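You operate a simulated robot arm through the tools that you are given. There is no shell and no other tool. Be economical: measure what you need, move in short steps, check, and stop when the job is done.

The job below is to be done with a simulated two-armed robot. You get a single attempt, and the scene is never put back.

## Task
Pick up the cleaner bottle with one hand, pass it to the other hand and put it on the deck of the pallet. Set down upright: cleaner bottle.

Only the result counts: the job must be done as asked and must still hold three seconds after the hand-in. Knocking over, shifting, dropping, spilling or breaking anything else fails it.

## Robot
Two 7-joint arms with two-finger parallel grippers on one trunk, on a base that drives. Base frame: it is fixed to the floor where the robot stands at the start and does not move with it; the origin is under the middle of the robot, x ahead of it, y to its left, z up. Units: mm, degrees, N and s.
The left shoulder is at the start at [62, 197, 900], the right one opposite. With the tool pointing down near the work surface each hand reaches from about 100 to 580 mm from the robot's upright axis, wherever it stands, measured 20 degrees to its own side. Places, roughly: deck of the pallet [-2200, 3200, 100]. Payload 1.57 kg a hand.
Tool frame (each hand has its own): the origin (TCP) lies between the finger pads and is the grasp point; the fingertips stand 30 mm ahead of it; z points along the fingers, y is the line along which they close. The gripper opens to 110 mm. The fingers are 24 mm wide and 12 mm thick; the gripper's body (48 by 112 mm) begins 78 mm behind the TCP.
Orientation is that of the tool frame in the base frame, as a unit quaternion [x, y, z, w]. With the fingers straight down and closing along the base's y, the tool's x points along the base's -x, its y along +y and its z along -z.

## Interface
- The arms move only by the tool send_rows. It takes "left_commands", "right_commands" or both (then of equal length, played together; a hand with none holds still); each is a list that holds one entry, the list of rows, each a list of 7 numbers: the shift along the tool's x, y, z in units of 20 mm (1.0 is 20 mm), then the turn, a rotation vector about the tool's x, y, z in units of 8 degrees (1.0 is 8 degrees), then the finger opening in mm, from 0 to 110. In form: [[[tx, ty, tz, ax, ay, az, claw], ...]]. A call has 1 to 12 rows; each row shifts and turns the commanded pose from where the row before left it, along the tool's axes as they then stand. A call with a number of a shift or a turn outside -1 to 1 is refused whole. A row lasts 0.2 s, in which the tool goes at most 50 mm and 8.6 degrees; a call with a longer step from one row to the next is refused whole, and so is a gripper value outside its range. A pose out of reach is approached as far as the arm can. The call stops where the force on the tool passes 40 N (or 10 N more than at its start, if that is more) or the arm is blocked; 0.2 s more then pass. Each finger travels about 72 mm/s and halts on what it meets, pressing with about 35 N; the grip force reading is that of the motor and also rises with nothing between the fingers. The clock runs only during rows and for 0.2 s after the last one: add rows that do not move to give the fingers time. It gives the time, the measured TCP pose, the force on the tool (base axes), the opening and the grip force at its end, in the units of the frame above (readings bear some noise), with the torque about the TCP (base axes, N m) and any sound that the robot's microphone picked up, and new pictures: "views" is both (left out), scene, wrist or none (wrist: the cameras of the hands that moved).
- Cameras (640 x 400 px; columns grow to the right, rows downward): "scene" is now at [104.3, -3.9, 1471.2]; the picture's right is [-0.01, -1.00, 0.00], its down [-0.89, 0.01, -0.46] and it looks along [0.46, -0.00, -0.89] (base axes); focal length 254 px, centre (320, 200). "left" rides on the left gripper at [70, -16, -141] in its tool frame; the picture's right is [0.23, 0.97, 0.00], its down [-0.85, 0.20, -0.48] and it looks along [-0.47, 0.11, 0.88] (tool axes); focal length 222 px, centre (320, 200). "right" rides on the right gripper at [70, 16, -141] in its tool frame; the picture's right is [-0.23, 0.97, 0.00], its down [-0.85, -0.20, -0.48] and it looks along [-0.47, -0.11, 0.88] (tool axes); focal length 222 px, centre (320, 200). There is no depth. A picture from a camera that has moved, and an enlarged one, comes with that camera's place and axes in the base frame and with its lens. The place of the scene camera against the robot may be out by one fixed shift of up to 12 mm in any direction.
- raise_lower(by): slides the trunk up (or, below 0, down) by that many mm; the arms and the scene camera ride with it, the base frame stays. It gives what a move gives, with no picture.
- steer(legs): drives the robot by 1 to 6 legs, each [ahead, left, turn to the left] in mm, mm and degrees, along the robot's own axes; the way and the turn of a leg run together, so that a leg with both is an arc; at most 1500 mm and 180 degrees a leg. The arms and the cameras ride along, it lands a little off, and it stops where it bumps. It gives what a move gives, and a new picture of the scene camera.
- turn_head(pan, tilt): turns the head with the scene camera to pan (to the left, within 86 degrees either way) and tilt (down, from -29 to 69), counted from straight ahead of the robot. It gives what a move gives, and a new picture of the scene camera.
- inspect(camera, box): a new picture of the part [left, top, right, bottom] of that camera's present view, enlarged. It takes no simulated time.
- finish_job(): hands the job in; it is judged then, once.

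Work in short steps. Places have to be worked out from the pictures, the camera data and where the tool is seen: move nearer, look again, correct. Check each grasp and each placing, and mend what went wrong. You have 120 turns and 260 pictures in all, those below and enlarged ones among them. Open the grippers and draw the arms clear of the work before you hand the job in, unless the task says otherwise; then end with one line.

The tools are called after "Emit:" by a JSON object that holds its "fn" and its "kwargs". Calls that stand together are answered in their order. send_rows: Moves the arms, as the interface text tells. Its arguments: {"type":"object","properties":{"left_commands":{"type":"array","items":{"type":"array","items":{"type":"array","items":{"type":"number"}}}},"right_commands":{"type":"array","items":{"type":"array","items":{"type":"array","items":{"type":"number"}}}},"views":{"type":"string","enum":["both","scene","wrist","none"]}},"required":[]} The other tools are called the same way: raise_lower (by) slides the trunk up or down; steer (legs) drives the base; turn_head (pan, tilt) turns the head that bears the scene camera; inspect (camera, box) takes an enlarged picture of a part of a camera's view; finish_job () hands the job in.

At the start:

```text
time_s: 0.0
left_tcp_pos: [497.9, 212.2, 999.2]
left_tool_rot: [0.001, 1.0, 0.0, -0.001]
left_wrist_force: [-0.1, 0.9, -0.5]
left_torque: [-0.03, 0.02, 0.03]
left_finger_gap: 109.9
left_gripper_force: 0.0
right_tcp_pos: [274.7, -147.1, 644.7]
right_tool_rot: [0.0, 1.0, 0.0, 0.0]
right_wrist_force: [-0.4, -0.2, 0.4]
right_torque: [-0.03, -0.02, -0.01]
right_finger_gap: 110.3
right_gripper_force: 0.0
trunk travel left (down, up): [-496.0, 494.0]
robot x, y, heading: [-0.8, -3.1, -0.4]
head pan, tilt: [-0.5, 62.7]
```

scene: 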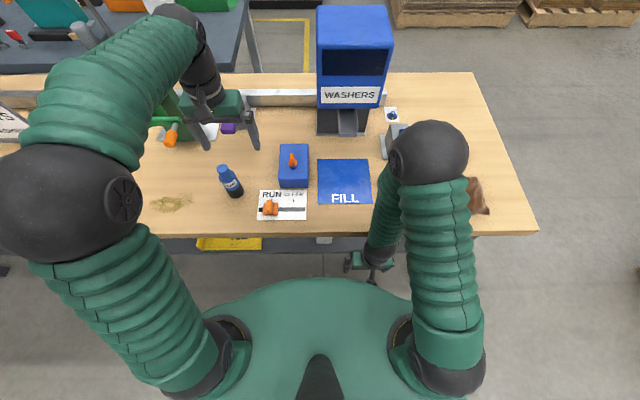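
right: 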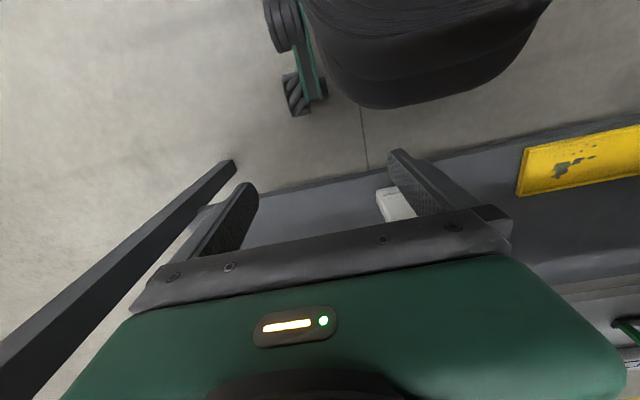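
left: 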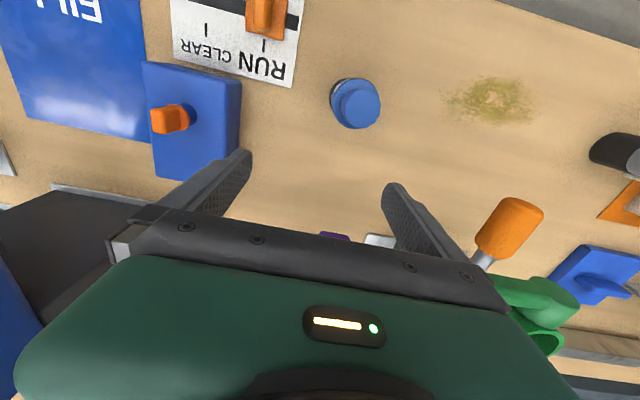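

I look closer at the blue bottle on the bench to identify it and to locate it.

Emit:
{"fn": "inspect", "kwargs": {"camera": "scene", "box": [140, 110, 320, 222]}}

Emit:
{"fn": "inspect", "kwargs": {"camera": "left", "box": [270, 40, 480, 171]}}

```text
3.56 times, centred on (230, 166) of scene
camera zoom: at [104.3, -3.9, 1471.2], right [-0.01, -1.0, 0.0], down [-0.89, 0.01, -0.46], along [0.46, 0.0, -0.89], focal length 905 px, centre (640, 321)
```

zoom: 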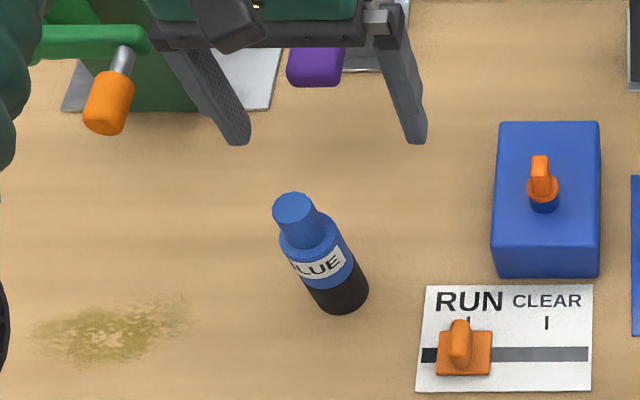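

```text
3.05 times, centred on (375, 106) of left
camera zoom: at [428.3, 193.6, 1139.1], right [-0.23, 0.97, 0.0], down [0.86, 0.2, 0.48], along [0.47, 0.11, -0.88], focal length 677 px, centre (152, 488)
```

zoom: 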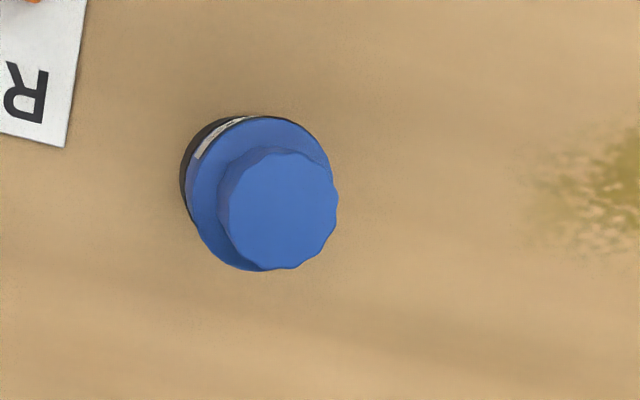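

This bottle reads "GLUE", so it isn't the cleaner. I look around for the cleaner bottle.

Emit:
{"fn": "turn_head", "kwargs": {"pan": 60, "tilt": 35}}

Emit:
{"fn": "turn_head", "kwargs": {"pan": 0, "tilt": 25}}

Emit:
{"fn": "turn_head", "kwargs": {"pan": -60, "tilt": 35}}

```text
time_s: 1.3
left_tcp_pos: [497.2, 210.6, 997.7]
left_tool_rot: [0.0, 1.0, 0.0, 0.0]
left_wrist_force: [-0.6, 0.3, 0.4]
left_torque: [0.01, -0.02, -0.01]
left_finger_gap: 110.0
left_gripper_force: 0.1
right_tcp_pos: [275.5, -146.7, 644.9]
right_tool_rot: [0.0, 1.0, -0.001, 0.0]
right_wrist_force: [0.6, 0.5, -0.4]
right_torque: [0.03, 0.0, -0.02]
right_finger_gap: 110.0
right_gripper_force: 0.1
trunk travel left (down, up): [-496.0, 494.0]
robot x, y, heading: [-2.3, -3.1, -0.1]
head pan, tilt: [60.0, 35.0]
camera scene: at [84.9, 73.0, 1508.5], right [0.87, -0.5, 0.0], down [-0.29, -0.5, -0.82], along [0.41, 0.71, -0.57], focal length 254 px, centre (320, 200)
```

scene: 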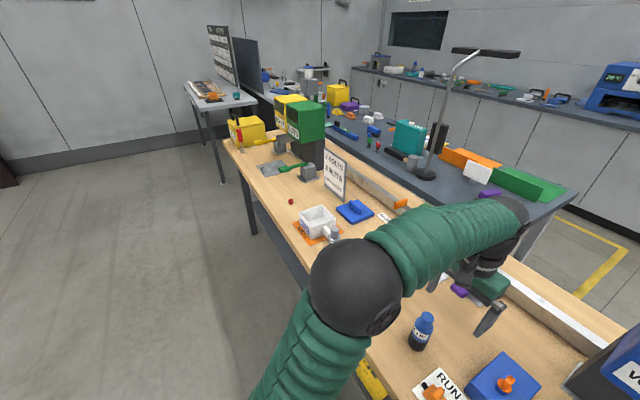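

```text
time_s: 2.6
left_tcp_pos: [497.6, 209.2, 998.7]
left_tool_rot: [0.001, 1.0, -0.001, 0.0]
left_wrist_force: [1.3, 0.0, -0.1]
left_torque: [0.03, 0.02, -0.01]
left_finger_gap: 110.0
left_gripper_force: 0.0
right_tcp_pos: [274.8, -147.7, 645.3]
right_tool_rot: [0.0, 1.0, 0.001, 0.001]
right_wrist_force: [0.3, -0.8, -0.7]
right_torque: [-0.02, 0.02, 0.01]
right_finger_gap: 110.1
right_gripper_force: 0.1
trunk travel left (down, up): [-496.0, 494.0]
robot x, y, heading: [1.0, -1.6, -0.2]
head pan, tilt: [0.0, 25.0]
camera scene: at [133.0, -3.3, 1524.2], right [0.0, -1.0, 0.0], down [-0.42, 0.0, -0.91], along [0.91, 0.0, -0.42], focal length 254 px, centre (320, 200)
```

scene: 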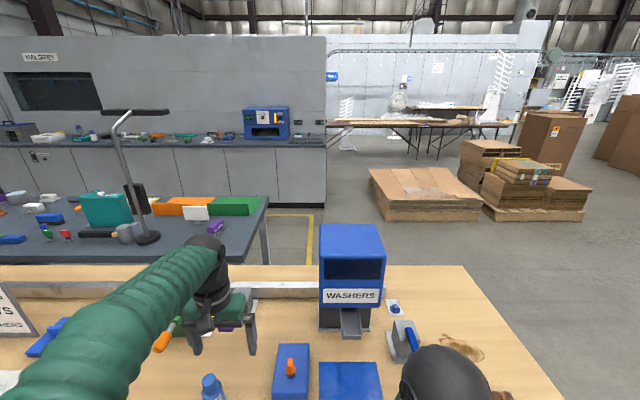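

```text
time_s: 3.9
left_tcp_pos: [496.9, 209.7, 998.2]
left_tool_rot: [0.0, 1.0, 0.0, 0.0]
left_wrist_force: [0.0, 0.3, -0.2]
left_torque: [0.04, 0.02, 0.0]
left_finger_gap: 109.6
left_gripper_force: 0.1
right_tcp_pos: [273.4, -145.3, 645.0]
right_tool_rot: [0.0, 1.0, -0.001, 0.0]
right_wrist_force: [-0.9, 0.3, 0.7]
right_torque: [0.01, 0.01, -0.02]
right_finger_gap: 110.2
right_gripper_force: 0.1
trunk travel left (down, up): [-496.0, 494.0]
robot x, y, heading: [-0.6, 1.1, -0.1]
head pan, tilt: [-60.0, 35.0]
camera scene: at [85.0, -79.6, 1508.6], right [-0.87, -0.5, 0.0], down [-0.29, 0.5, -0.82], along [0.41, -0.71, -0.57], focal length 254 px, centre (320, 200)
```

scene: 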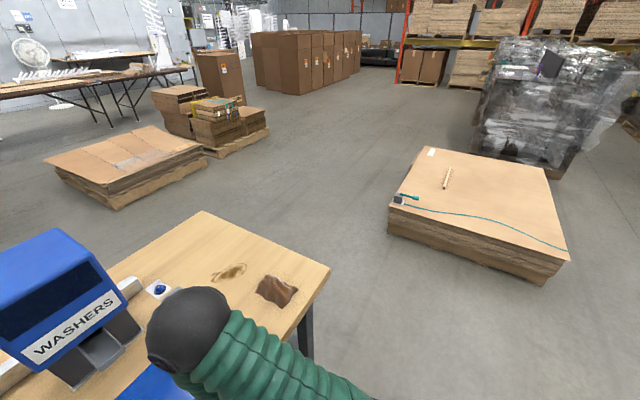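

No cleaner bottle is evident yet, so I inspect the far part of the bench on the left and look to the extreme left.

Emit:
{"fn": "turn_head", "kwargs": {"pan": 60, "tilt": 25}}

Emit:
{"fn": "inspect", "kwargs": {"camera": "scene", "box": [180, 40, 340, 140]}}

Emit:
{"fn": "inspect", "kwargs": {"camera": "scene", "box": [210, 110, 450, 260]}}

Emit:
{"fn": "turn_head", "kwargs": {"pan": 86, "tilt": 15}}

```text
time_s: 5.9
left_tcp_pos: [496.7, 210.3, 999.2]
left_tool_rot: [0.0, 1.0, 0.0, 0.0]
left_wrist_force: [0.2, -0.3, 0.7]
left_torque: [0.02, 0.02, 0.0]
left_finger_gap: 110.3
left_gripper_force: 0.1
right_tcp_pos: [275.8, -146.6, 645.8]
right_tool_rot: [0.0, 1.0, 0.0, 0.0]
right_wrist_force: [0.6, -0.6, -0.1]
right_torque: [-0.03, -0.02, 0.0]
right_finger_gap: 110.1
right_gripper_force: 0.1
trunk travel left (down, up): [-496.0, 494.0]
robot x, y, heading: [0.1, -1.8, 0.1]
head pan, tilt: [60.0, 25.0]
camera scene: at [87.0, 76.5, 1524.3], right [0.87, -0.5, 0.0], down [-0.21, -0.37, -0.91], along [0.45, 0.78, -0.42], focal length 254 px, centre (320, 200)
```

scene: 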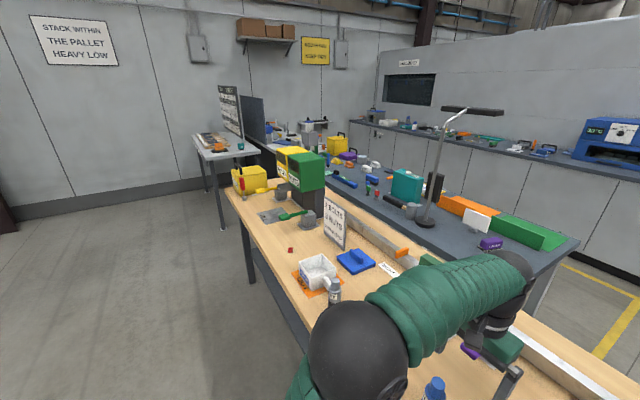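

```text
4.00 times, centred on (260, 90) of scene
camera zoom: at [87.0, 76.5, 1524.3], right [0.87, -0.5, 0.0], down [-0.21, -0.37, -0.91], along [0.45, 0.78, -0.42], focal length 1018 px, centre (560, 640)
```

zoom: 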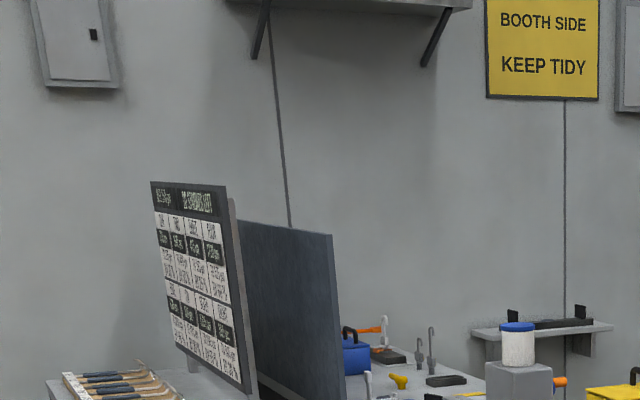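

```text
2.67 times, centred on (330, 185) of scene
camera zoom: at [87.0, 76.5, 1524.3], right [0.87, -0.5, 0.0], down [-0.21, -0.37, -0.91], along [0.45, 0.78, -0.42], focal length 679 px, centre (293, 240)
```

zoom: 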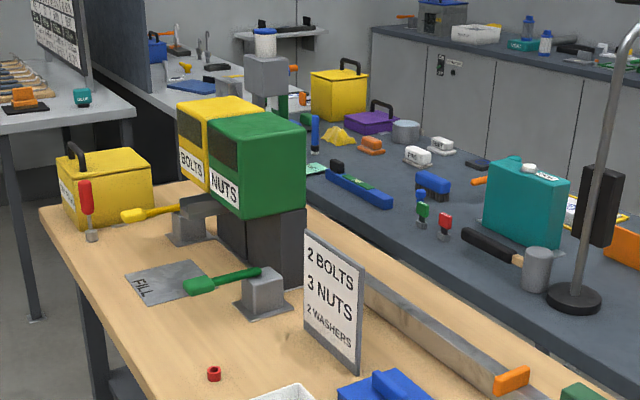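

```text
time_s: 6.8
left_tcp_pos: [497.3, 210.8, 999.6]
left_tool_rot: [0.001, 1.0, 0.0, 0.0]
left_wrist_force: [1.4, 1.1, -0.5]
left_torque: [0.02, 0.0, 0.01]
left_finger_gap: 110.2
left_gripper_force: 0.1
right_tcp_pos: [275.4, -147.5, 644.7]
right_tool_rot: [0.0, 1.0, 0.0, 0.0]
right_wrist_force: [0.6, 0.0, -0.9]
right_torque: [0.01, 0.01, 0.0]
right_finger_gap: 110.0
right_gripper_force: 0.1
trunk travel left (down, up): [-496.0, 494.0]
robot x, y, heading: [2.9, -1.6, 0.1]
head pan, tilt: [85.9, 15.0]
camera scene: at [47.6, 89.9, 1540.6], right [1.0, -0.07, 0.0], down [-0.02, -0.26, -0.97], along [0.07, 0.96, -0.26], focal length 254 px, centre (320, 200)
```

scene: 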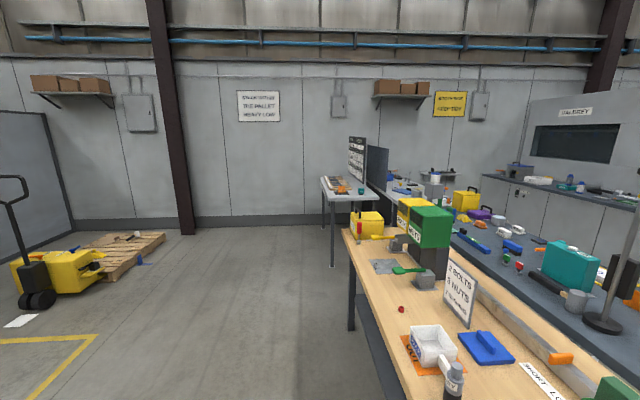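

A second grey bottle with a label stands near the white box on the bench. I inspect it and the pallet.

Emit:
{"fn": "inspect", "kwargs": {"camera": "scene", "box": [380, 300, 540, 400]}}

Emit:
{"fn": "inspect", "kwargs": {"camera": "scene", "box": [0, 200, 200, 325]}}

Emit:
{"fn": "turn_head", "kwargs": {"pan": 70, "tilt": 55}}

```text
4.00 times, centred on (460, 350) of scene
camera zoom: at [47.6, 89.9, 1540.6], right [1.0, -0.07, 0.0], down [-0.02, -0.26, -0.97], along [0.07, 0.96, -0.26], focal length 1018 px, centre (-240, -400)
```

zoom: 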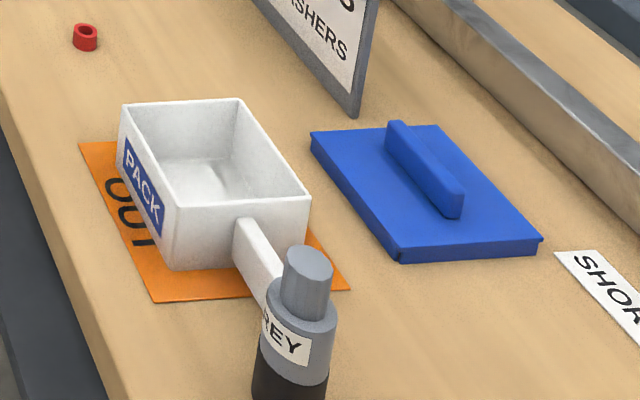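

```text
3.20 times, centred on (100, 262) of scene
camera zoom: at [47.6, 89.9, 1540.6], right [1.0, -0.07, 0.0], down [-0.02, -0.26, -0.97], along [0.07, 0.96, -0.26], focal length 814 px, centre (1024, 0)
```

zoom: 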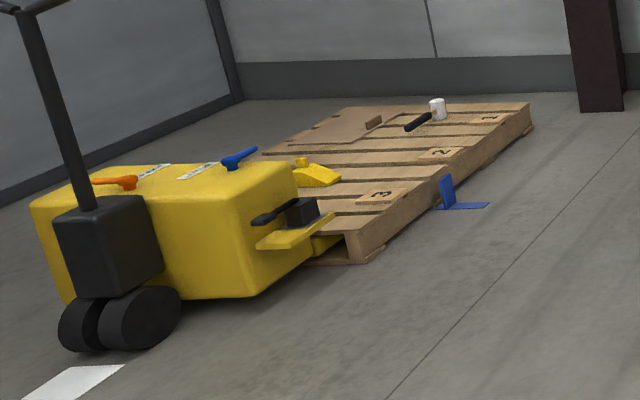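

```text
time_s: 7.9
left_tcp_pos: [496.4, 210.6, 999.8]
left_tool_rot: [0.0, 1.0, 0.0, 0.0]
left_wrist_force: [-0.2, -0.3, 1.3]
left_torque: [-0.01, 0.02, 0.04]
left_finger_gap: 110.1
left_gripper_force: 0.0
right_tcp_pos: [274.9, -145.6, 644.8]
right_tool_rot: [0.0, 1.0, 0.001, 0.0]
right_wrist_force: [0.5, -0.6, -0.9]
right_torque: [0.01, 0.0, 0.0]
right_finger_gap: 110.2
right_gripper_force: 0.0
trunk travel left (down, up): [-496.0, 494.0]
robot x, y, heading: [-1.4, -3.9, -0.1]
head pan, tilt: [70.0, 55.0]
camera scene: at [65.4, 64.5, 1480.4], right [0.94, -0.34, 0.0], down [-0.28, -0.77, -0.57], along [0.19, 0.54, -0.82], focal length 254 px, centre (320, 200)
```

scene: 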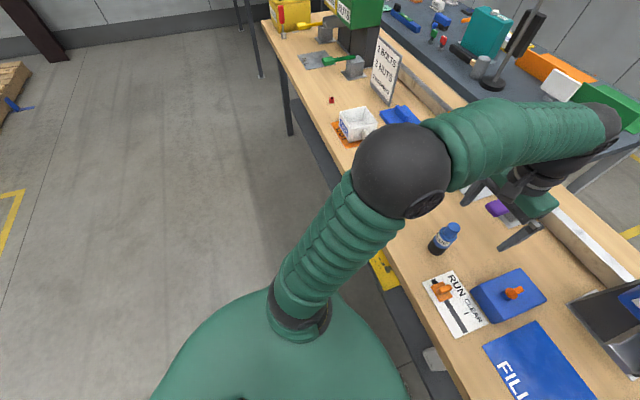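

The bottles on the bench read "(B)LUE" and "(G)REY". I scan the other benches for a cleaner label and any legend.

Emit:
{"fn": "turn_head", "kwargs": {"pan": 50, "tilt": 15}}

Emit:
{"fn": "inspect", "kwargs": {"camera": "scene", "box": [240, 130, 360, 205]}}

Emit:
{"fn": "inspect", "kwargs": {"camera": "scene", "box": [360, 150, 520, 250]}}

Emit:
{"fn": "inspect", "kwargs": {"camera": "scene", "box": [480, 150, 640, 250]}}

Emit:
{"fn": "turn_head", "kwargs": {"pan": 15, "tilt": 20}}

Emit:
{"fn": "inspect", "kwargs": {"camera": "scene", "box": [0, 110, 200, 235]}}

Emit:
{"fn": "inspect", "kwargs": {"camera": "scene", "box": [200, 110, 400, 235]}}

```text
time_s: 8.9
left_tcp_pos: [497.7, 209.8, 999.8]
left_tool_rot: [0.0, 1.0, 0.001, 0.0]
left_wrist_force: [-0.7, 0.1, 0.3]
left_torque: [0.02, 0.01, 0.0]
left_finger_gap: 109.7
left_gripper_force: 0.0
right_tcp_pos: [275.0, -146.8, 644.5]
right_tool_rot: [0.0, 1.0, 0.0, 0.0]
right_wrist_force: [-0.8, 0.4, -0.2]
right_torque: [0.0, -0.03, -0.01]
right_finger_gap: 110.0
right_gripper_force: 0.0
trunk travel left (down, up): [-496.0, 494.0]
robot x, y, heading: [0.8, 2.9, -0.2]
head pan, tilt: [50.0, 15.0]
camera scene: at [100.9, 68.3, 1540.5], right [0.77, -0.64, 0.0], down [-0.17, -0.2, -0.97], along [0.62, 0.74, -0.26], focal length 254 px, centre (320, 200)
```

scene: 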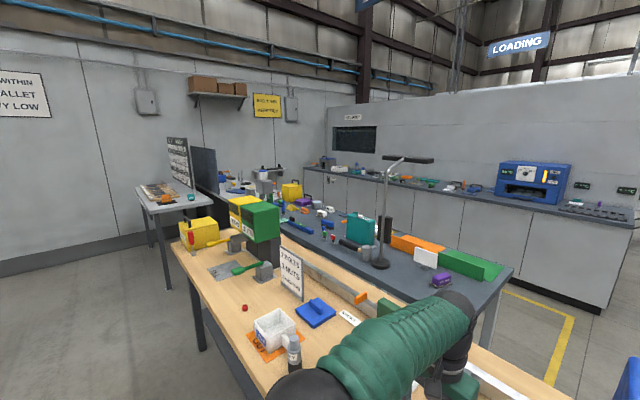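

```text
5.33 times, centred on (300, 168) of scene
camera zoom: at [100.9, 68.3, 1540.5], right [0.77, -0.64, 0.0], down [-0.17, -0.2, -0.97], along [0.62, 0.74, -0.26], focal length 1357 px, centre (427, 373)
```

zoom: 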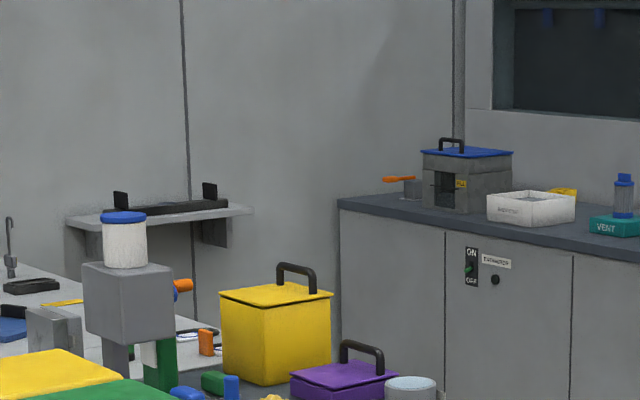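

```text
4.00 times, centred on (440, 200) of scene
camera zoom: at [100.9, 68.3, 1540.5], right [0.77, -0.64, 0.0], down [-0.17, -0.2, -0.97], along [0.62, 0.74, -0.26], focal length 1018 px, centre (-160, 200)
```

zoom: 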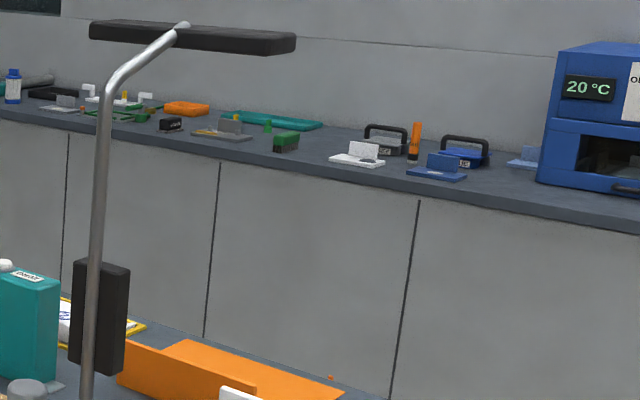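

```text
4.00 times, centred on (560, 200) of scene
camera zoom: at [100.9, 68.3, 1540.5], right [0.77, -0.64, 0.0], down [-0.17, -0.2, -0.97], along [0.62, 0.74, -0.26], focal length 1018 px, centre (-640, 200)
```

zoom: 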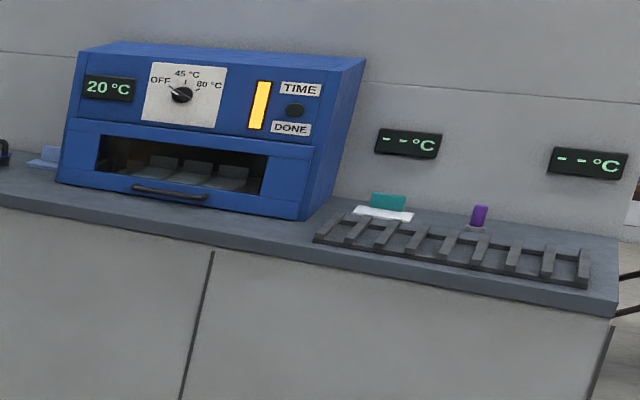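

```text
time_s: 9.9
left_tcp_pos: [497.0, 210.6, 1000.0]
left_tool_rot: [0.0, 1.0, 0.0, 0.001]
left_wrist_force: [0.7, 0.6, -0.3]
left_torque: [-0.03, 0.0, -0.02]
left_finger_gap: 110.3
left_gripper_force: 0.0
right_tcp_pos: [274.4, -148.2, 645.2]
right_tool_rot: [0.0, 1.0, 0.0, 0.0]
right_wrist_force: [-0.1, -0.8, -0.2]
right_torque: [0.03, 0.01, 0.0]
right_finger_gap: 110.2
right_gripper_force: 0.1
trunk travel left (down, up): [-496.0, 494.0]
robot x, y, heading: [0.2, -0.1, -0.1]
head pan, tilt: [15.0, 20.0]
camera scene: at [130.8, 20.9, 1532.4], right [0.26, -0.97, 0.0], down [-0.33, -0.09, -0.94], along [0.91, 0.24, -0.34], focal length 254 px, centre (320, 200)
```

scene: 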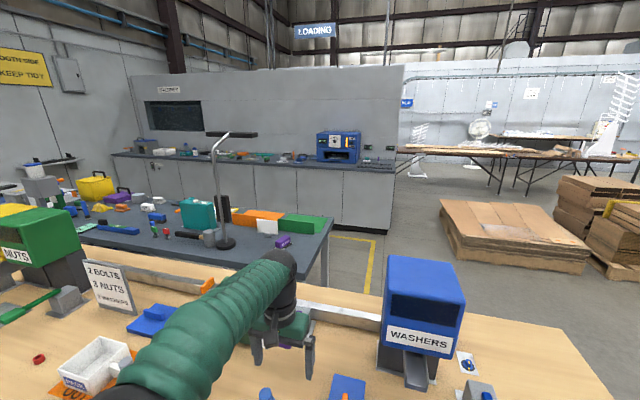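

```text
3.20 times, centred on (100, 172) of scene
camera zoom: at [130.8, 20.9, 1532.4], right [0.26, -0.97, 0.0], down [-0.33, -0.09, -0.94], along [0.91, 0.24, -0.34], focal length 814 px, centre (1024, 288)
```

zoom: 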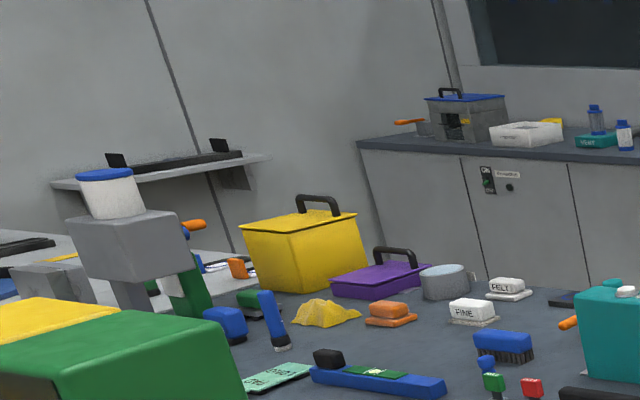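

```text
3.20 times, centred on (300, 172) of scene
camera zoom: at [130.8, 20.9, 1532.4], right [0.26, -0.97, 0.0], down [-0.33, -0.09, -0.94], along [0.91, 0.24, -0.34], focal length 814 px, centre (384, 288)
```

zoom: 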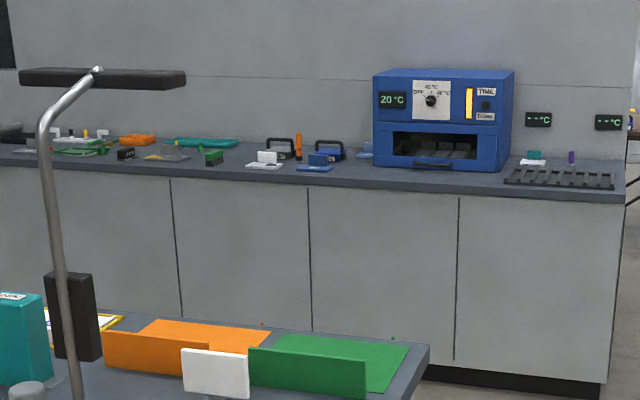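

Two small bottles stand on the far counter. I zoom in tightly on them and on the teal bottle.

Emit:
{"fn": "inspect", "kwargs": {"camera": "scene", "box": [175, 137, 215, 162]}}

Emit:
{"fn": "inspect", "kwargs": {"camera": "scene", "box": [130, 190, 242, 260]}}

```text
16.00 times, centred on (195, 150) of scene
camera zoom: at [130.8, 20.9, 1532.4], right [0.26, -0.97, 0.0], down [-0.33, -0.09, -0.94], along [0.91, 0.24, -0.34], focal length 4072 px, centre (2320, 1008)
```

zoom: 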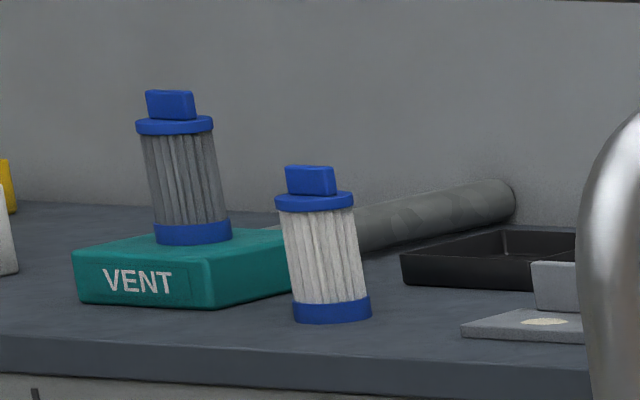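

```text
5.71 times, centred on (186, 225) of scene
camera zoom: at [130.8, 20.9, 1532.4], right [0.26, -0.97, 0.0], down [-0.33, -0.09, -0.94], along [0.91, 0.24, -0.34], focal length 1454 px, centre (1086, 57)
```

zoom: 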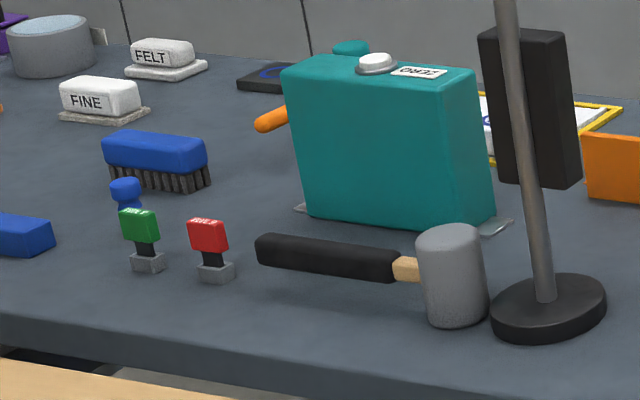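

Those are filters. I check the far left bench and the right side before searching behind the robot.

Emit:
{"fn": "turn_head", "kwargs": {"pan": 65, "tilt": 20}}

Emit:
{"fn": "inspect", "kwargs": {"camera": "scene", "box": [210, 130, 290, 180]}}

Emit:
{"fn": "inspect", "kwargs": {"camera": "scene", "box": [280, 130, 360, 180]}}

Emit:
{"fn": "turn_head", "kwargs": {"pan": -85, "tilt": 20}}

```text
time_s: 11.1
left_tcp_pos: [497.1, 210.3, 998.7]
left_tool_rot: [0.0, 1.0, 0.001, 0.0]
left_wrist_force: [-0.3, -0.1, -0.5]
left_torque: [0.0, 0.0, -0.01]
left_finger_gap: 110.0
left_gripper_force: 0.1
right_tcp_pos: [274.8, -146.0, 645.7]
right_tool_rot: [0.001, 1.0, 0.0, 0.0]
right_wrist_force: [0.2, 0.2, 0.5]
right_torque: [0.0, 0.02, -0.01]
right_finger_gap: 110.1
right_gripper_force: 0.0
trunk travel left (down, up): [-496.0, 494.0]
robot x, y, heading: [0.9, 3.5, 0.1]
head pan, tilt: [65.0, 20.0]
camera scene: at [80.3, 81.1, 1532.4], right [0.91, -0.42, 0.0], down [-0.15, -0.31, -0.94], along [0.4, 0.85, -0.34], focal length 254 px, centre (320, 200)
```

scene: 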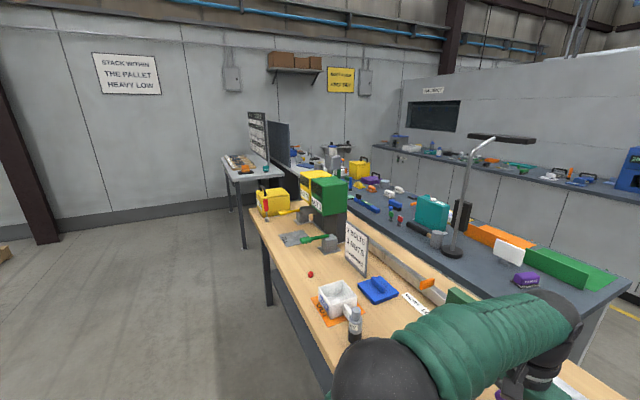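

```text
8.00 times, centred on (250, 155) of scene
camera zoom: at [80.3, 81.1, 1532.4], right [0.91, -0.42, 0.0], down [-0.15, -0.31, -0.94], along [0.4, 0.85, -0.34], focal length 2036 px, centre (880, 560)
```

zoom: 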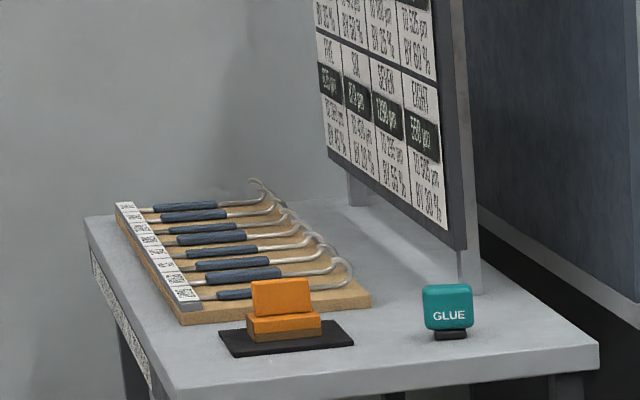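

```text
8.00 times, centred on (320, 155) of scene
camera zoom: at [80.3, 81.1, 1532.4], right [0.91, -0.42, 0.0], down [-0.15, -0.31, -0.94], along [0.4, 0.85, -0.34], focal length 2036 px, centre (320, 560)
```

zoom: 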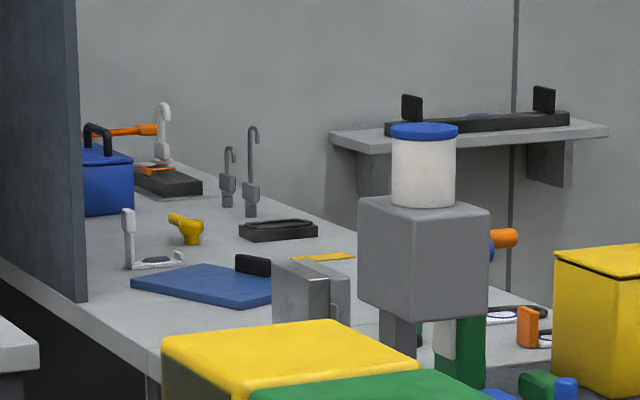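

```text
time_s: 13.5
left_tcp_pos: [497.2, 210.4, 999.5]
left_tool_rot: [-0.001, 1.0, 0.0, -0.001]
left_wrist_force: [-0.3, -0.7, -0.1]
left_torque: [0.01, 0.02, -0.01]
left_finger_gap: 110.1
left_gripper_force: 0.0
right_tcp_pos: [275.1, -145.9, 645.5]
right_tool_rot: [0.0, 1.0, 0.0, 0.0]
right_wrist_force: [0.5, -0.5, 0.0]
right_torque: [-0.01, 0.0, -0.02]
right_finger_gap: 110.0
right_gripper_force: 0.0
trunk travel left (down, up): [-496.0, 494.0]
robot x, y, heading: [0.3, -1.7, -0.1]
head pan, tilt: [-85.0, 20.0]
camera scene: at [49.0, -96.1, 1532.5], right [-1.0, -0.09, 0.0], down [-0.03, 0.34, -0.94], along [0.08, -0.94, -0.34], focal length 254 px, centre (320, 200)
```

scene: 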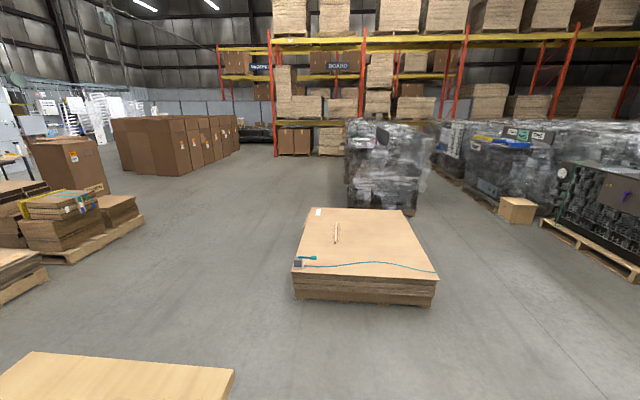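

Nothing here either, so I back away from the bench and turn to look behind.

Emit:
{"fn": "steer", "kwargs": {"legs": [[-500, 0, 0], [0, 0, 90]]}}

Emit:
{"fn": "turn_head", "kwargs": {"pan": 0, "tilt": 20}}

Emit:
{"fn": "turn_head", "kwargs": {"pan": 80, "tilt": 25}}

```text
time_s: 20.3
left_tcp_pos: [-713.9, 498.4, 999.1]
left_tool_rot: [-0.707, 0.707, 0.001, 0.0]
left_wrist_force: [0.5, -0.7, -0.7]
left_torque: [0.02, 0.01, 0.03]
left_finger_gap: 109.8
left_gripper_force: 0.0
right_tcp_pos: [-358.2, 273.9, 644.5]
right_tool_rot: [-0.706, 0.708, 0.0, 0.0]
right_wrist_force: [-0.7, -1.1, 0.2]
right_torque: [0.01, 0.04, -0.01]
right_finger_gap: 110.1
right_gripper_force: 0.1
trunk travel left (down, up): [-496.0, 494.0]
robot x, y, heading: [-504.6, -2.8, 89.8]
head pan, tilt: [-85.0, 20.0]
camera scene: at [-403.9, 37.7, 1532.5], right [0.09, -1.0, 0.0], down [-0.34, -0.03, -0.94], along [0.94, 0.08, -0.34], focal length 254 px, centre (320, 200)
```

scene: 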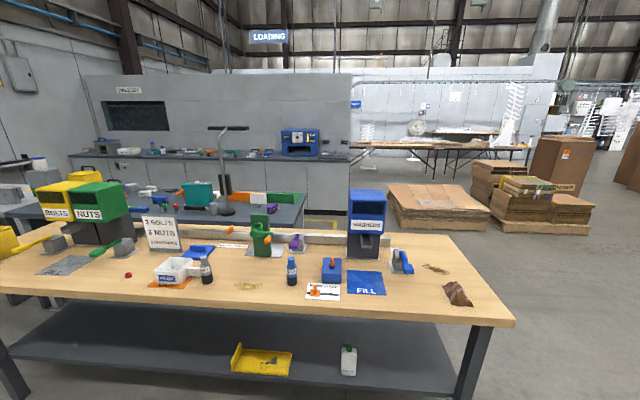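

```text
time_s: 21.9
left_tcp_pos: [-713.8, 497.7, 1001.1]
left_tool_rot: [-0.707, 0.708, 0.001, 0.001]
left_wrist_force: [-1.1, -0.4, -0.2]
left_torque: [-0.01, 0.01, -0.02]
left_finger_gap: 110.3
left_gripper_force: 0.0
right_tcp_pos: [-356.6, 274.2, 644.8]
right_tool_rot: [-0.705, 0.709, 0.001, 0.001]
right_wrist_force: [-0.3, 0.1, 0.6]
right_torque: [0.0, 0.03, -0.01]
right_finger_gap: 110.0
right_gripper_force: 0.0
trunk travel left (down, up): [-496.0, 494.0]
robot x, y, heading: [-505.5, 5.3, 89.7]
head pan, tilt: [0.0, 20.0]
camera scene: at [-496.8, 122.9, 1532.3], right [1.0, 0.0, 0.0], down [0.0, -0.34, -0.94], along [0.0, 0.94, -0.34], focal length 254 px, centre (320, 200)
```

scene: 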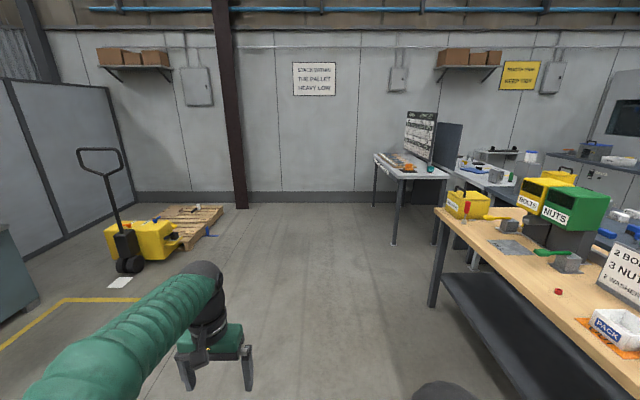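

```text
time_s: 23.4
left_tcp_pos: [-714.0, 496.3, 999.2]
left_tool_rot: [-0.707, 0.707, 0.001, 0.001]
left_wrist_force: [-0.1, -0.8, -0.1]
left_torque: [0.03, 0.0, -0.02]
left_finger_gap: 110.2
left_gripper_force: 0.0
right_tcp_pos: [-355.5, 274.0, 645.7]
right_tool_rot: [-0.706, 0.708, 0.0, 0.0]
right_wrist_force: [-0.2, 0.9, 0.0]
right_torque: [0.01, -0.01, -0.03]
right_finger_gap: 110.0
right_gripper_force: 0.1
trunk travel left (down, up): [-496.0, 494.0]
robot x, y, heading: [-504.6, 1.5, 90.0]
head pan, tilt: [80.0, 25.0]
camera scene: at [-587.7, 45.9, 1524.4], right [0.18, 0.98, 0.0], down [0.42, -0.08, -0.91], along [-0.89, 0.16, -0.42], focal length 254 px, centre (320, 200)
```

scene: 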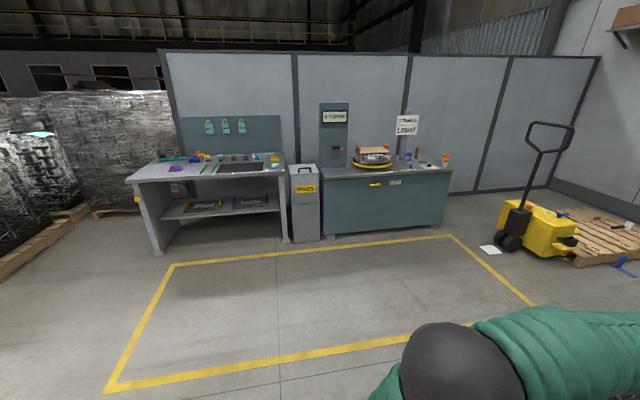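

A small white bottle stood on the lower shelf of the workbench, and bottles stand at the back stations. I zoom in on them.

Emit:
{"fn": "inspect", "kwargs": {"camera": "scene", "box": [140, 105, 300, 205]}}

Emit:
{"fn": "inspect", "kwargs": {"camera": "scene", "box": [310, 100, 470, 200]}}

Emit:
{"fn": "turn_head", "kwargs": {"pan": -85, "tilt": 40}}

Emit:
{"fn": "inspect", "kwargs": {"camera": "scene", "box": [220, 220, 400, 332]}}

```text
4.00 times, centred on (220, 155) of scene
camera zoom: at [-587.7, 45.9, 1524.4], right [0.18, 0.98, 0.0], down [0.42, -0.08, -0.91], along [-0.89, 0.16, -0.42], focal length 1018 px, centre (720, 380)
```

zoom: 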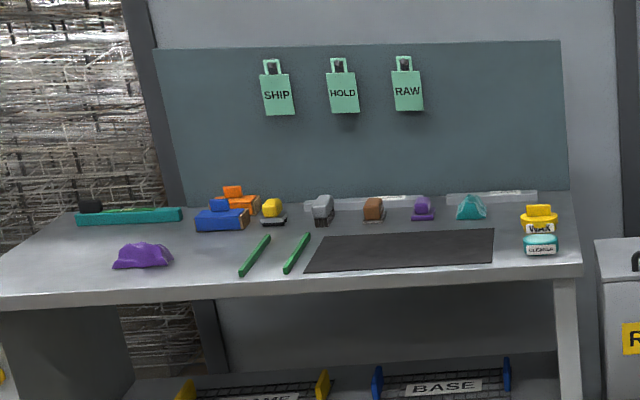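

```text
4.00 times, centred on (390, 150) of scene
camera zoom: at [-587.7, 45.9, 1524.4], right [0.18, 0.98, 0.0], down [0.42, -0.08, -0.91], along [-0.89, 0.16, -0.42], focal length 1018 px, centre (40, 400)
```

zoom: 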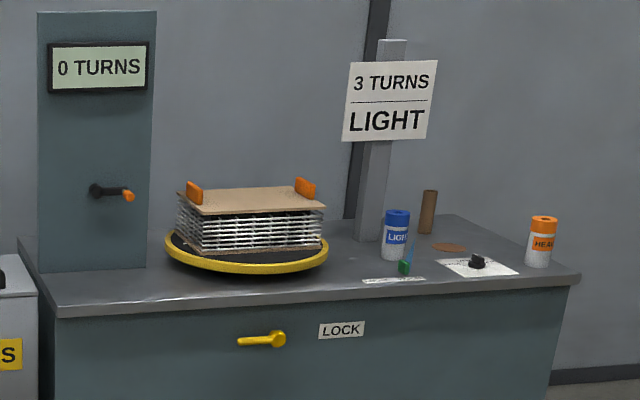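

```text
time_s: 25.9
left_tcp_pos: [-714.1, 497.5, 999.6]
left_tool_rot: [-0.706, 0.708, 0.001, 0.001]
left_wrist_force: [-0.3, -0.1, -0.5]
left_torque: [0.04, 0.01, 0.01]
left_finger_gap: 110.2
left_gripper_force: 0.0
right_tcp_pos: [-357.6, 274.5, 646.2]
right_tool_rot: [-0.706, 0.708, 0.001, 0.0]
right_wrist_force: [0.3, 0.9, -0.4]
right_torque: [-0.02, 0.0, -0.03]
right_finger_gap: 109.9
right_gripper_force: 0.1
trunk travel left (down, up): [-496.0, 494.0]
robot x, y, heading: [-505.6, 3.2, 90.1]
head pan, tilt: [-85.0, 40.0]
camera scene: at [-412.1, 37.0, 1501.1], right [0.09, -1.0, 0.0], down [-0.64, -0.06, -0.77], along [0.76, 0.07, -0.64], focal length 254 px, centre (320, 200)
```

scene: 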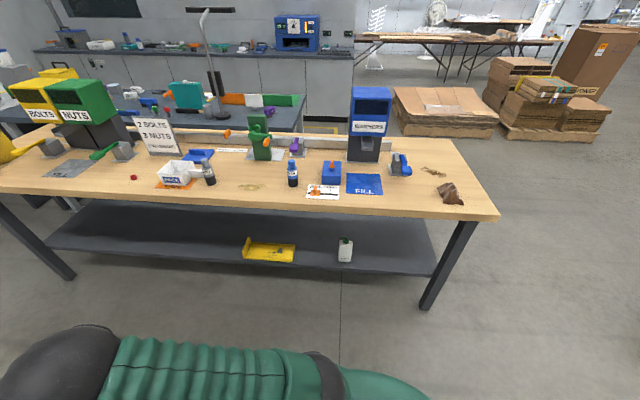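

```text
3.56 times, centred on (310, 276) of scene
camera zoom: at [-412.1, 37.0, 1501.1], right [0.09, -1.0, 0.0], down [-0.64, -0.06, -0.77], along [0.76, 0.07, -0.64], focal length 905 px, centre (356, -70)
```

zoom: 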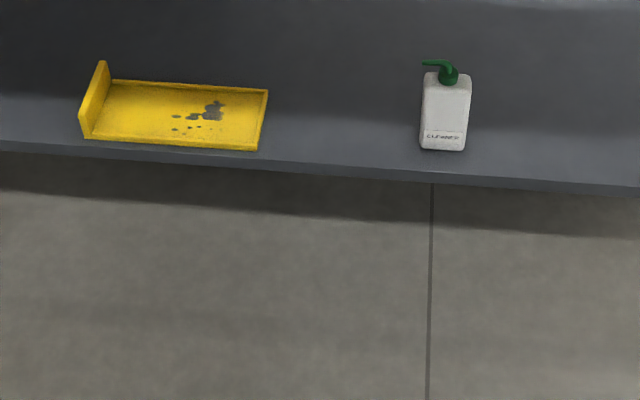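

The white bottle on the lower shelf looks labelled "CLEANER". I zoom closer.

Emit:
{"fn": "inspect", "kwargs": {"camera": "scene", "box": [325, 230, 365, 270]}}

```text
10.00 times, centred on (345, 250) of scene
camera zoom: at [-412.1, 37.0, 1501.1], right [0.09, -1.0, 0.0], down [-0.64, -0.06, -0.77], along [0.76, 0.07, -0.64], focal length 2545 px, centre (70, -300)
```

zoom: 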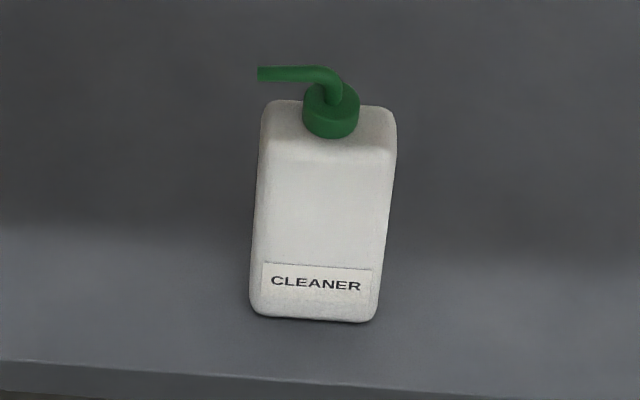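

That is the target: the cleaner bottle on the lower shelf, near its front edge. I turn back to face the bench and lower the trunk to gain a second viewpoint.

Emit:
{"fn": "steer", "kwargs": {"legs": [[0, 0, -90]]}}

Emit:
{"fn": "raise_lower", "kwargs": {"by": -400}}

Emit:
{"fn": "turn_head", "kwargs": {"pan": 0, "tilt": 30}}

```text
time_s: 30.1
left_tcp_pos: [-6.8, 207.4, 998.9]
left_tool_rot: [0.004, 1.0, 0.0, 0.001]
left_wrist_force: [0.4, -0.7, 0.5]
left_torque: [0.01, -0.01, 0.01]
left_finger_gap: 109.9
left_gripper_force: 0.1
right_tcp_pos: [-232.4, -148.5, 644.6]
right_tool_rot: [0.004, 1.0, 0.0, 0.0]
right_wrist_force: [-0.5, 0.5, -0.4]
right_torque: [-0.01, 0.02, 0.02]
right_finger_gap: 109.8
right_gripper_force: 0.0
trunk travel left (down, up): [-496.0, 494.0]
robot x, y, heading: [-501.0, 1.3, -0.2]
head pan, tilt: [-85.0, 40.0]
camera scene: at [-456.6, -87.7, 1501.1], right [-1.0, -0.08, 0.0], down [-0.05, 0.64, -0.77], along [0.06, -0.76, -0.64], focal length 254 px, centre (320, 200)
```

scene: 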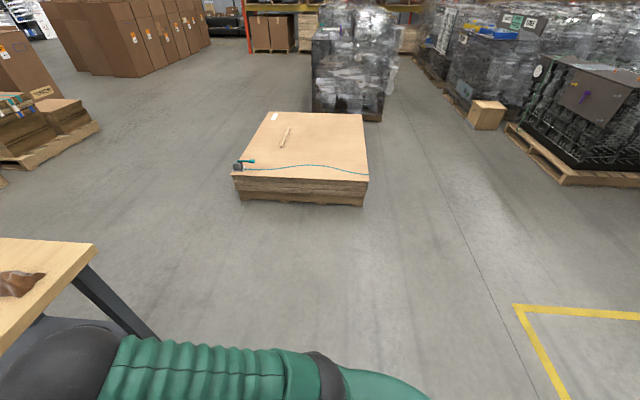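

```text
time_s: 34.0
left_tcp_pos: [-8.2, 207.0, 600.6]
left_tool_rot: [0.003, 1.0, 0.0, 0.001]
left_wrist_force: [-0.5, 0.3, -0.2]
left_torque: [0.0, -0.01, -0.03]
left_finger_gap: 109.8
left_gripper_force: 0.1
right_tcp_pos: [-232.9, -148.7, 245.9]
right_tool_rot: [0.004, 1.0, 0.0, 0.001]
right_wrist_force: [-0.4, 0.6, 0.9]
right_torque: [-0.01, 0.01, -0.02]
right_finger_gap: 110.0
right_gripper_force: 0.0
trunk travel left (down, up): [-96.0, 894.0]
robot x, y, heading: [-502.7, 0.9, -0.4]
head pan, tilt: [-85.0, 40.0]
```

```text
time_s: 35.5
left_tcp_pos: [-8.2, 207.2, 600.4]
left_tool_rot: [0.003, 1.0, 0.0, 0.001]
left_wrist_force: [-0.2, 0.1, 0.6]
left_torque: [-0.01, -0.01, -0.01]
left_finger_gap: 110.0
left_gripper_force: 0.1
right_tcp_pos: [-233.0, -147.2, 244.9]
right_tool_rot: [0.003, 1.0, 0.0, 0.001]
right_wrist_force: [0.5, 0.3, -0.3]
right_torque: [0.0, -0.03, -0.04]
right_finger_gap: 110.3
right_gripper_force: 0.1
trunk travel left (down, up): [-96.0, 894.0]
robot x, y, heading: [-504.8, -4.1, -0.4]
head pan, tilt: [0.0, 30.0]
camera scene: at [-373.8, -3.8, 1116.3], right [-0.01, -1.0, 0.0], down [-0.5, 0.0, -0.86], along [0.86, -0.01, -0.5], focal length 254 px, centre (320, 200)
```

scene: 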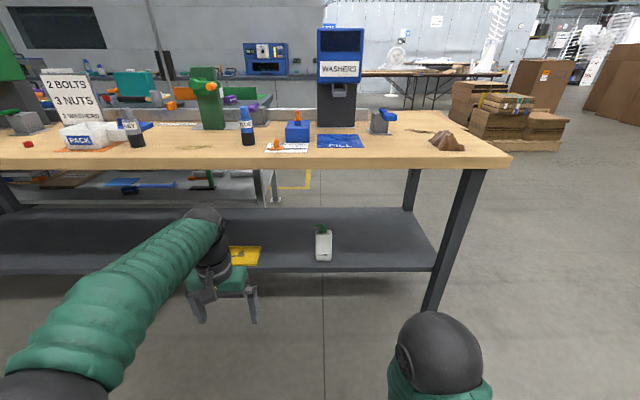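

Emit:
{"fn": "inspect", "kwargs": {"camera": "scene", "box": [270, 210, 370, 272]}}

```text
6.40 times, centred on (320, 241) of scene
camera zoom: at [-373.8, -3.8, 1116.3], right [-0.01, -1.0, 0.0], down [-0.5, 0.0, -0.86], along [0.86, -0.01, -0.5], focal length 1629 px, centre (320, -62)
```

zoom: 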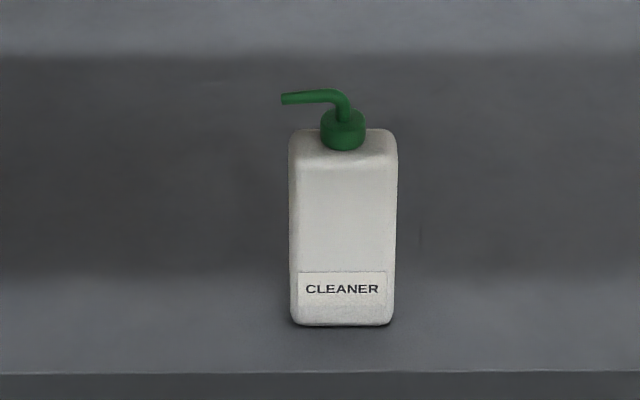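

Triangulating both views puts the bottle at about x≈455–490, y≈-25 on a shelf at z≈335. It is 73 mm wide with a body about 145 mm tall, and the nozzle points to +y. I draw the left arm back and bring the right hand forward and up, still well clear of the bench.

Emit:
{"fn": "send_rows", "kwargs": {"left_commands": [[[1, 0, 0, 0, 0, 0, 110], [1, 0, 0, 0, 0, 0, 110], [1, 0, 0, 0, 0, 0, 110], [1, 0, 0, 0, 0, 0, 110], [1, 0, 0, 0, 0, 0, 110], [1, 0, 0, 0, 0, 0, 110], [1, 0, 0, 0, 0, 0, 110], [1, 0, 0, 0, 0, 0, 110], [1, 0, 0, 0, 0, 0, 110], [1, 0, 0, 0, 0, 0, 110]]], "right_commands": [[[-1, 0, -0.9, 0, 0, 0, 110], [-1, 0, -0.9, 0, 0, 0, 110], [-1, 0, -0.9, 0, 0, 0, 110], [-1, 0, -0.9, 0, 0, 0, 110], [-1, 0, -0.9, 0, 0, 0, 110], [-1, 0, -0.9, 0, 0, 0, 110], [-1, 0, -0.9, 0, 0, 0, 110], [-1, 0, -0.9, 0, 0, 0, 110], [-1, 0, -0.9, 0, 0, 0, 110], [-1, 0, -0.9, 0, 0, 0, 110]]], "views": "none"}}

Emit:
{"fn": "send_rows", "kwargs": {"right_commands": [[[0, 0, 0, 0, -1, 0, 110], [0, 0, 0, 0, -1, 0, 110], [0, 0, 0, 0, -1, 0, 110], [0, 0, 0, 0, -1, 0, 110], [0, 0, 0, 0, -1, 0, 110], [0, 0, 0, 0, -1, 0, 110], [0, 0, 0, 0, -1, 0, 110], [0, 0, 0, 0, -1, 0, 110], [0, 0, 0, 0, -1, 0, 110], [0, 0, 0, 0, -1, 0, 110], [0, 0, 0, 0, -1, 0, 110], [0, 0, 0, 0, -0.25, 0, 110]]]}}

```text
time_s: 37.8
left_tcp_pos: [-198.3, 209.2, 599.0]
left_tool_rot: [0.004, 1.0, 0.0, -0.001]
left_wrist_force: [1.3, 0.0, -0.7]
left_torque: [0.02, -0.04, -0.06]
left_finger_gap: 110.0
left_gripper_force: 0.0
left hand out of reach, approached as far as the arm can: row 10
right_tcp_pos: [-33.0, -148.9, 428.3]
right_tool_rot: [0.004, 1.0, 0.001, 0.001]
right_wrist_force: [-0.2, -0.2, -0.8]
right_torque: [0.01, -0.01, -0.01]
right_finger_gap: 109.8
right_gripper_force: 0.1
trunk travel left (down, up): [-96.0, 894.0]
robot x, y, heading: [-506.5, -3.4, -0.2]
head pan, tilt: [0.0, 30.0]
```

```text
time_s: 39.5
left_tcp_pos: [-197.7, 208.8, 600.0]
left_tool_rot: [0.004, 1.0, 0.0, 0.0]
left_wrist_force: [0.7, 0.3, -0.7]
left_torque: [0.02, 0.04, 0.03]
left_finger_gap: 110.0
left_gripper_force: 0.0
right_tcp_pos: [22.1, -184.0, 503.0]
right_tool_rot: [0.098, 0.825, 0.029, 0.555]
right_wrist_force: [-0.1, 0.4, -0.4]
right_torque: [-0.04, 0.03, 0.0]
right_finger_gap: 110.0
right_gripper_force: 0.0
right hand out of reach, approached as far as the arm can: row 6, 7, 8
trunk travel left (down, up): [-96.0, 894.0]
robot x, y, heading: [-505.8, 2.5, -0.6]
head pan, tilt: [0.0, 30.0]
stopped in row 8 (right hand): the arm was blocked; the commanded pose is now the measured one
camera scene: at [-374.6, -3.9, 1116.9], right [-0.01, -1.0, 0.0], down [-0.5, 0.0, -0.87], along [0.87, -0.01, -0.5], focal length 254 px, centre (320, 200)
camera right: at [-131.8, -146.2, 495.1], right [0.21, 0.91, 0.36], down [-0.16, -0.33, 0.93], along [0.96, -0.25, 0.07], focal length 222 px, centre (320, 200)
```

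scene: 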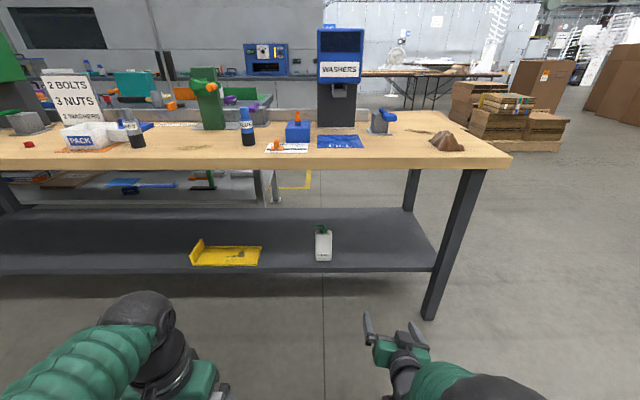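
right: 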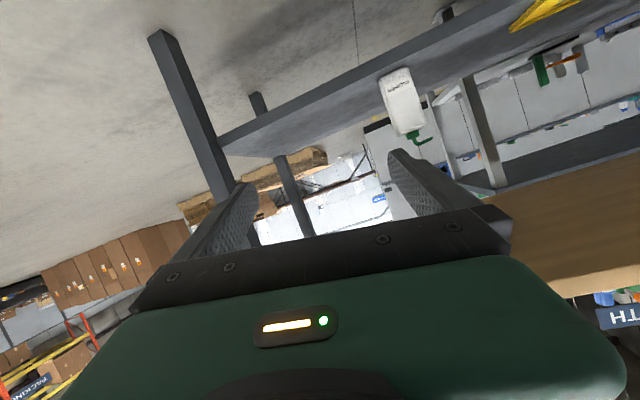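

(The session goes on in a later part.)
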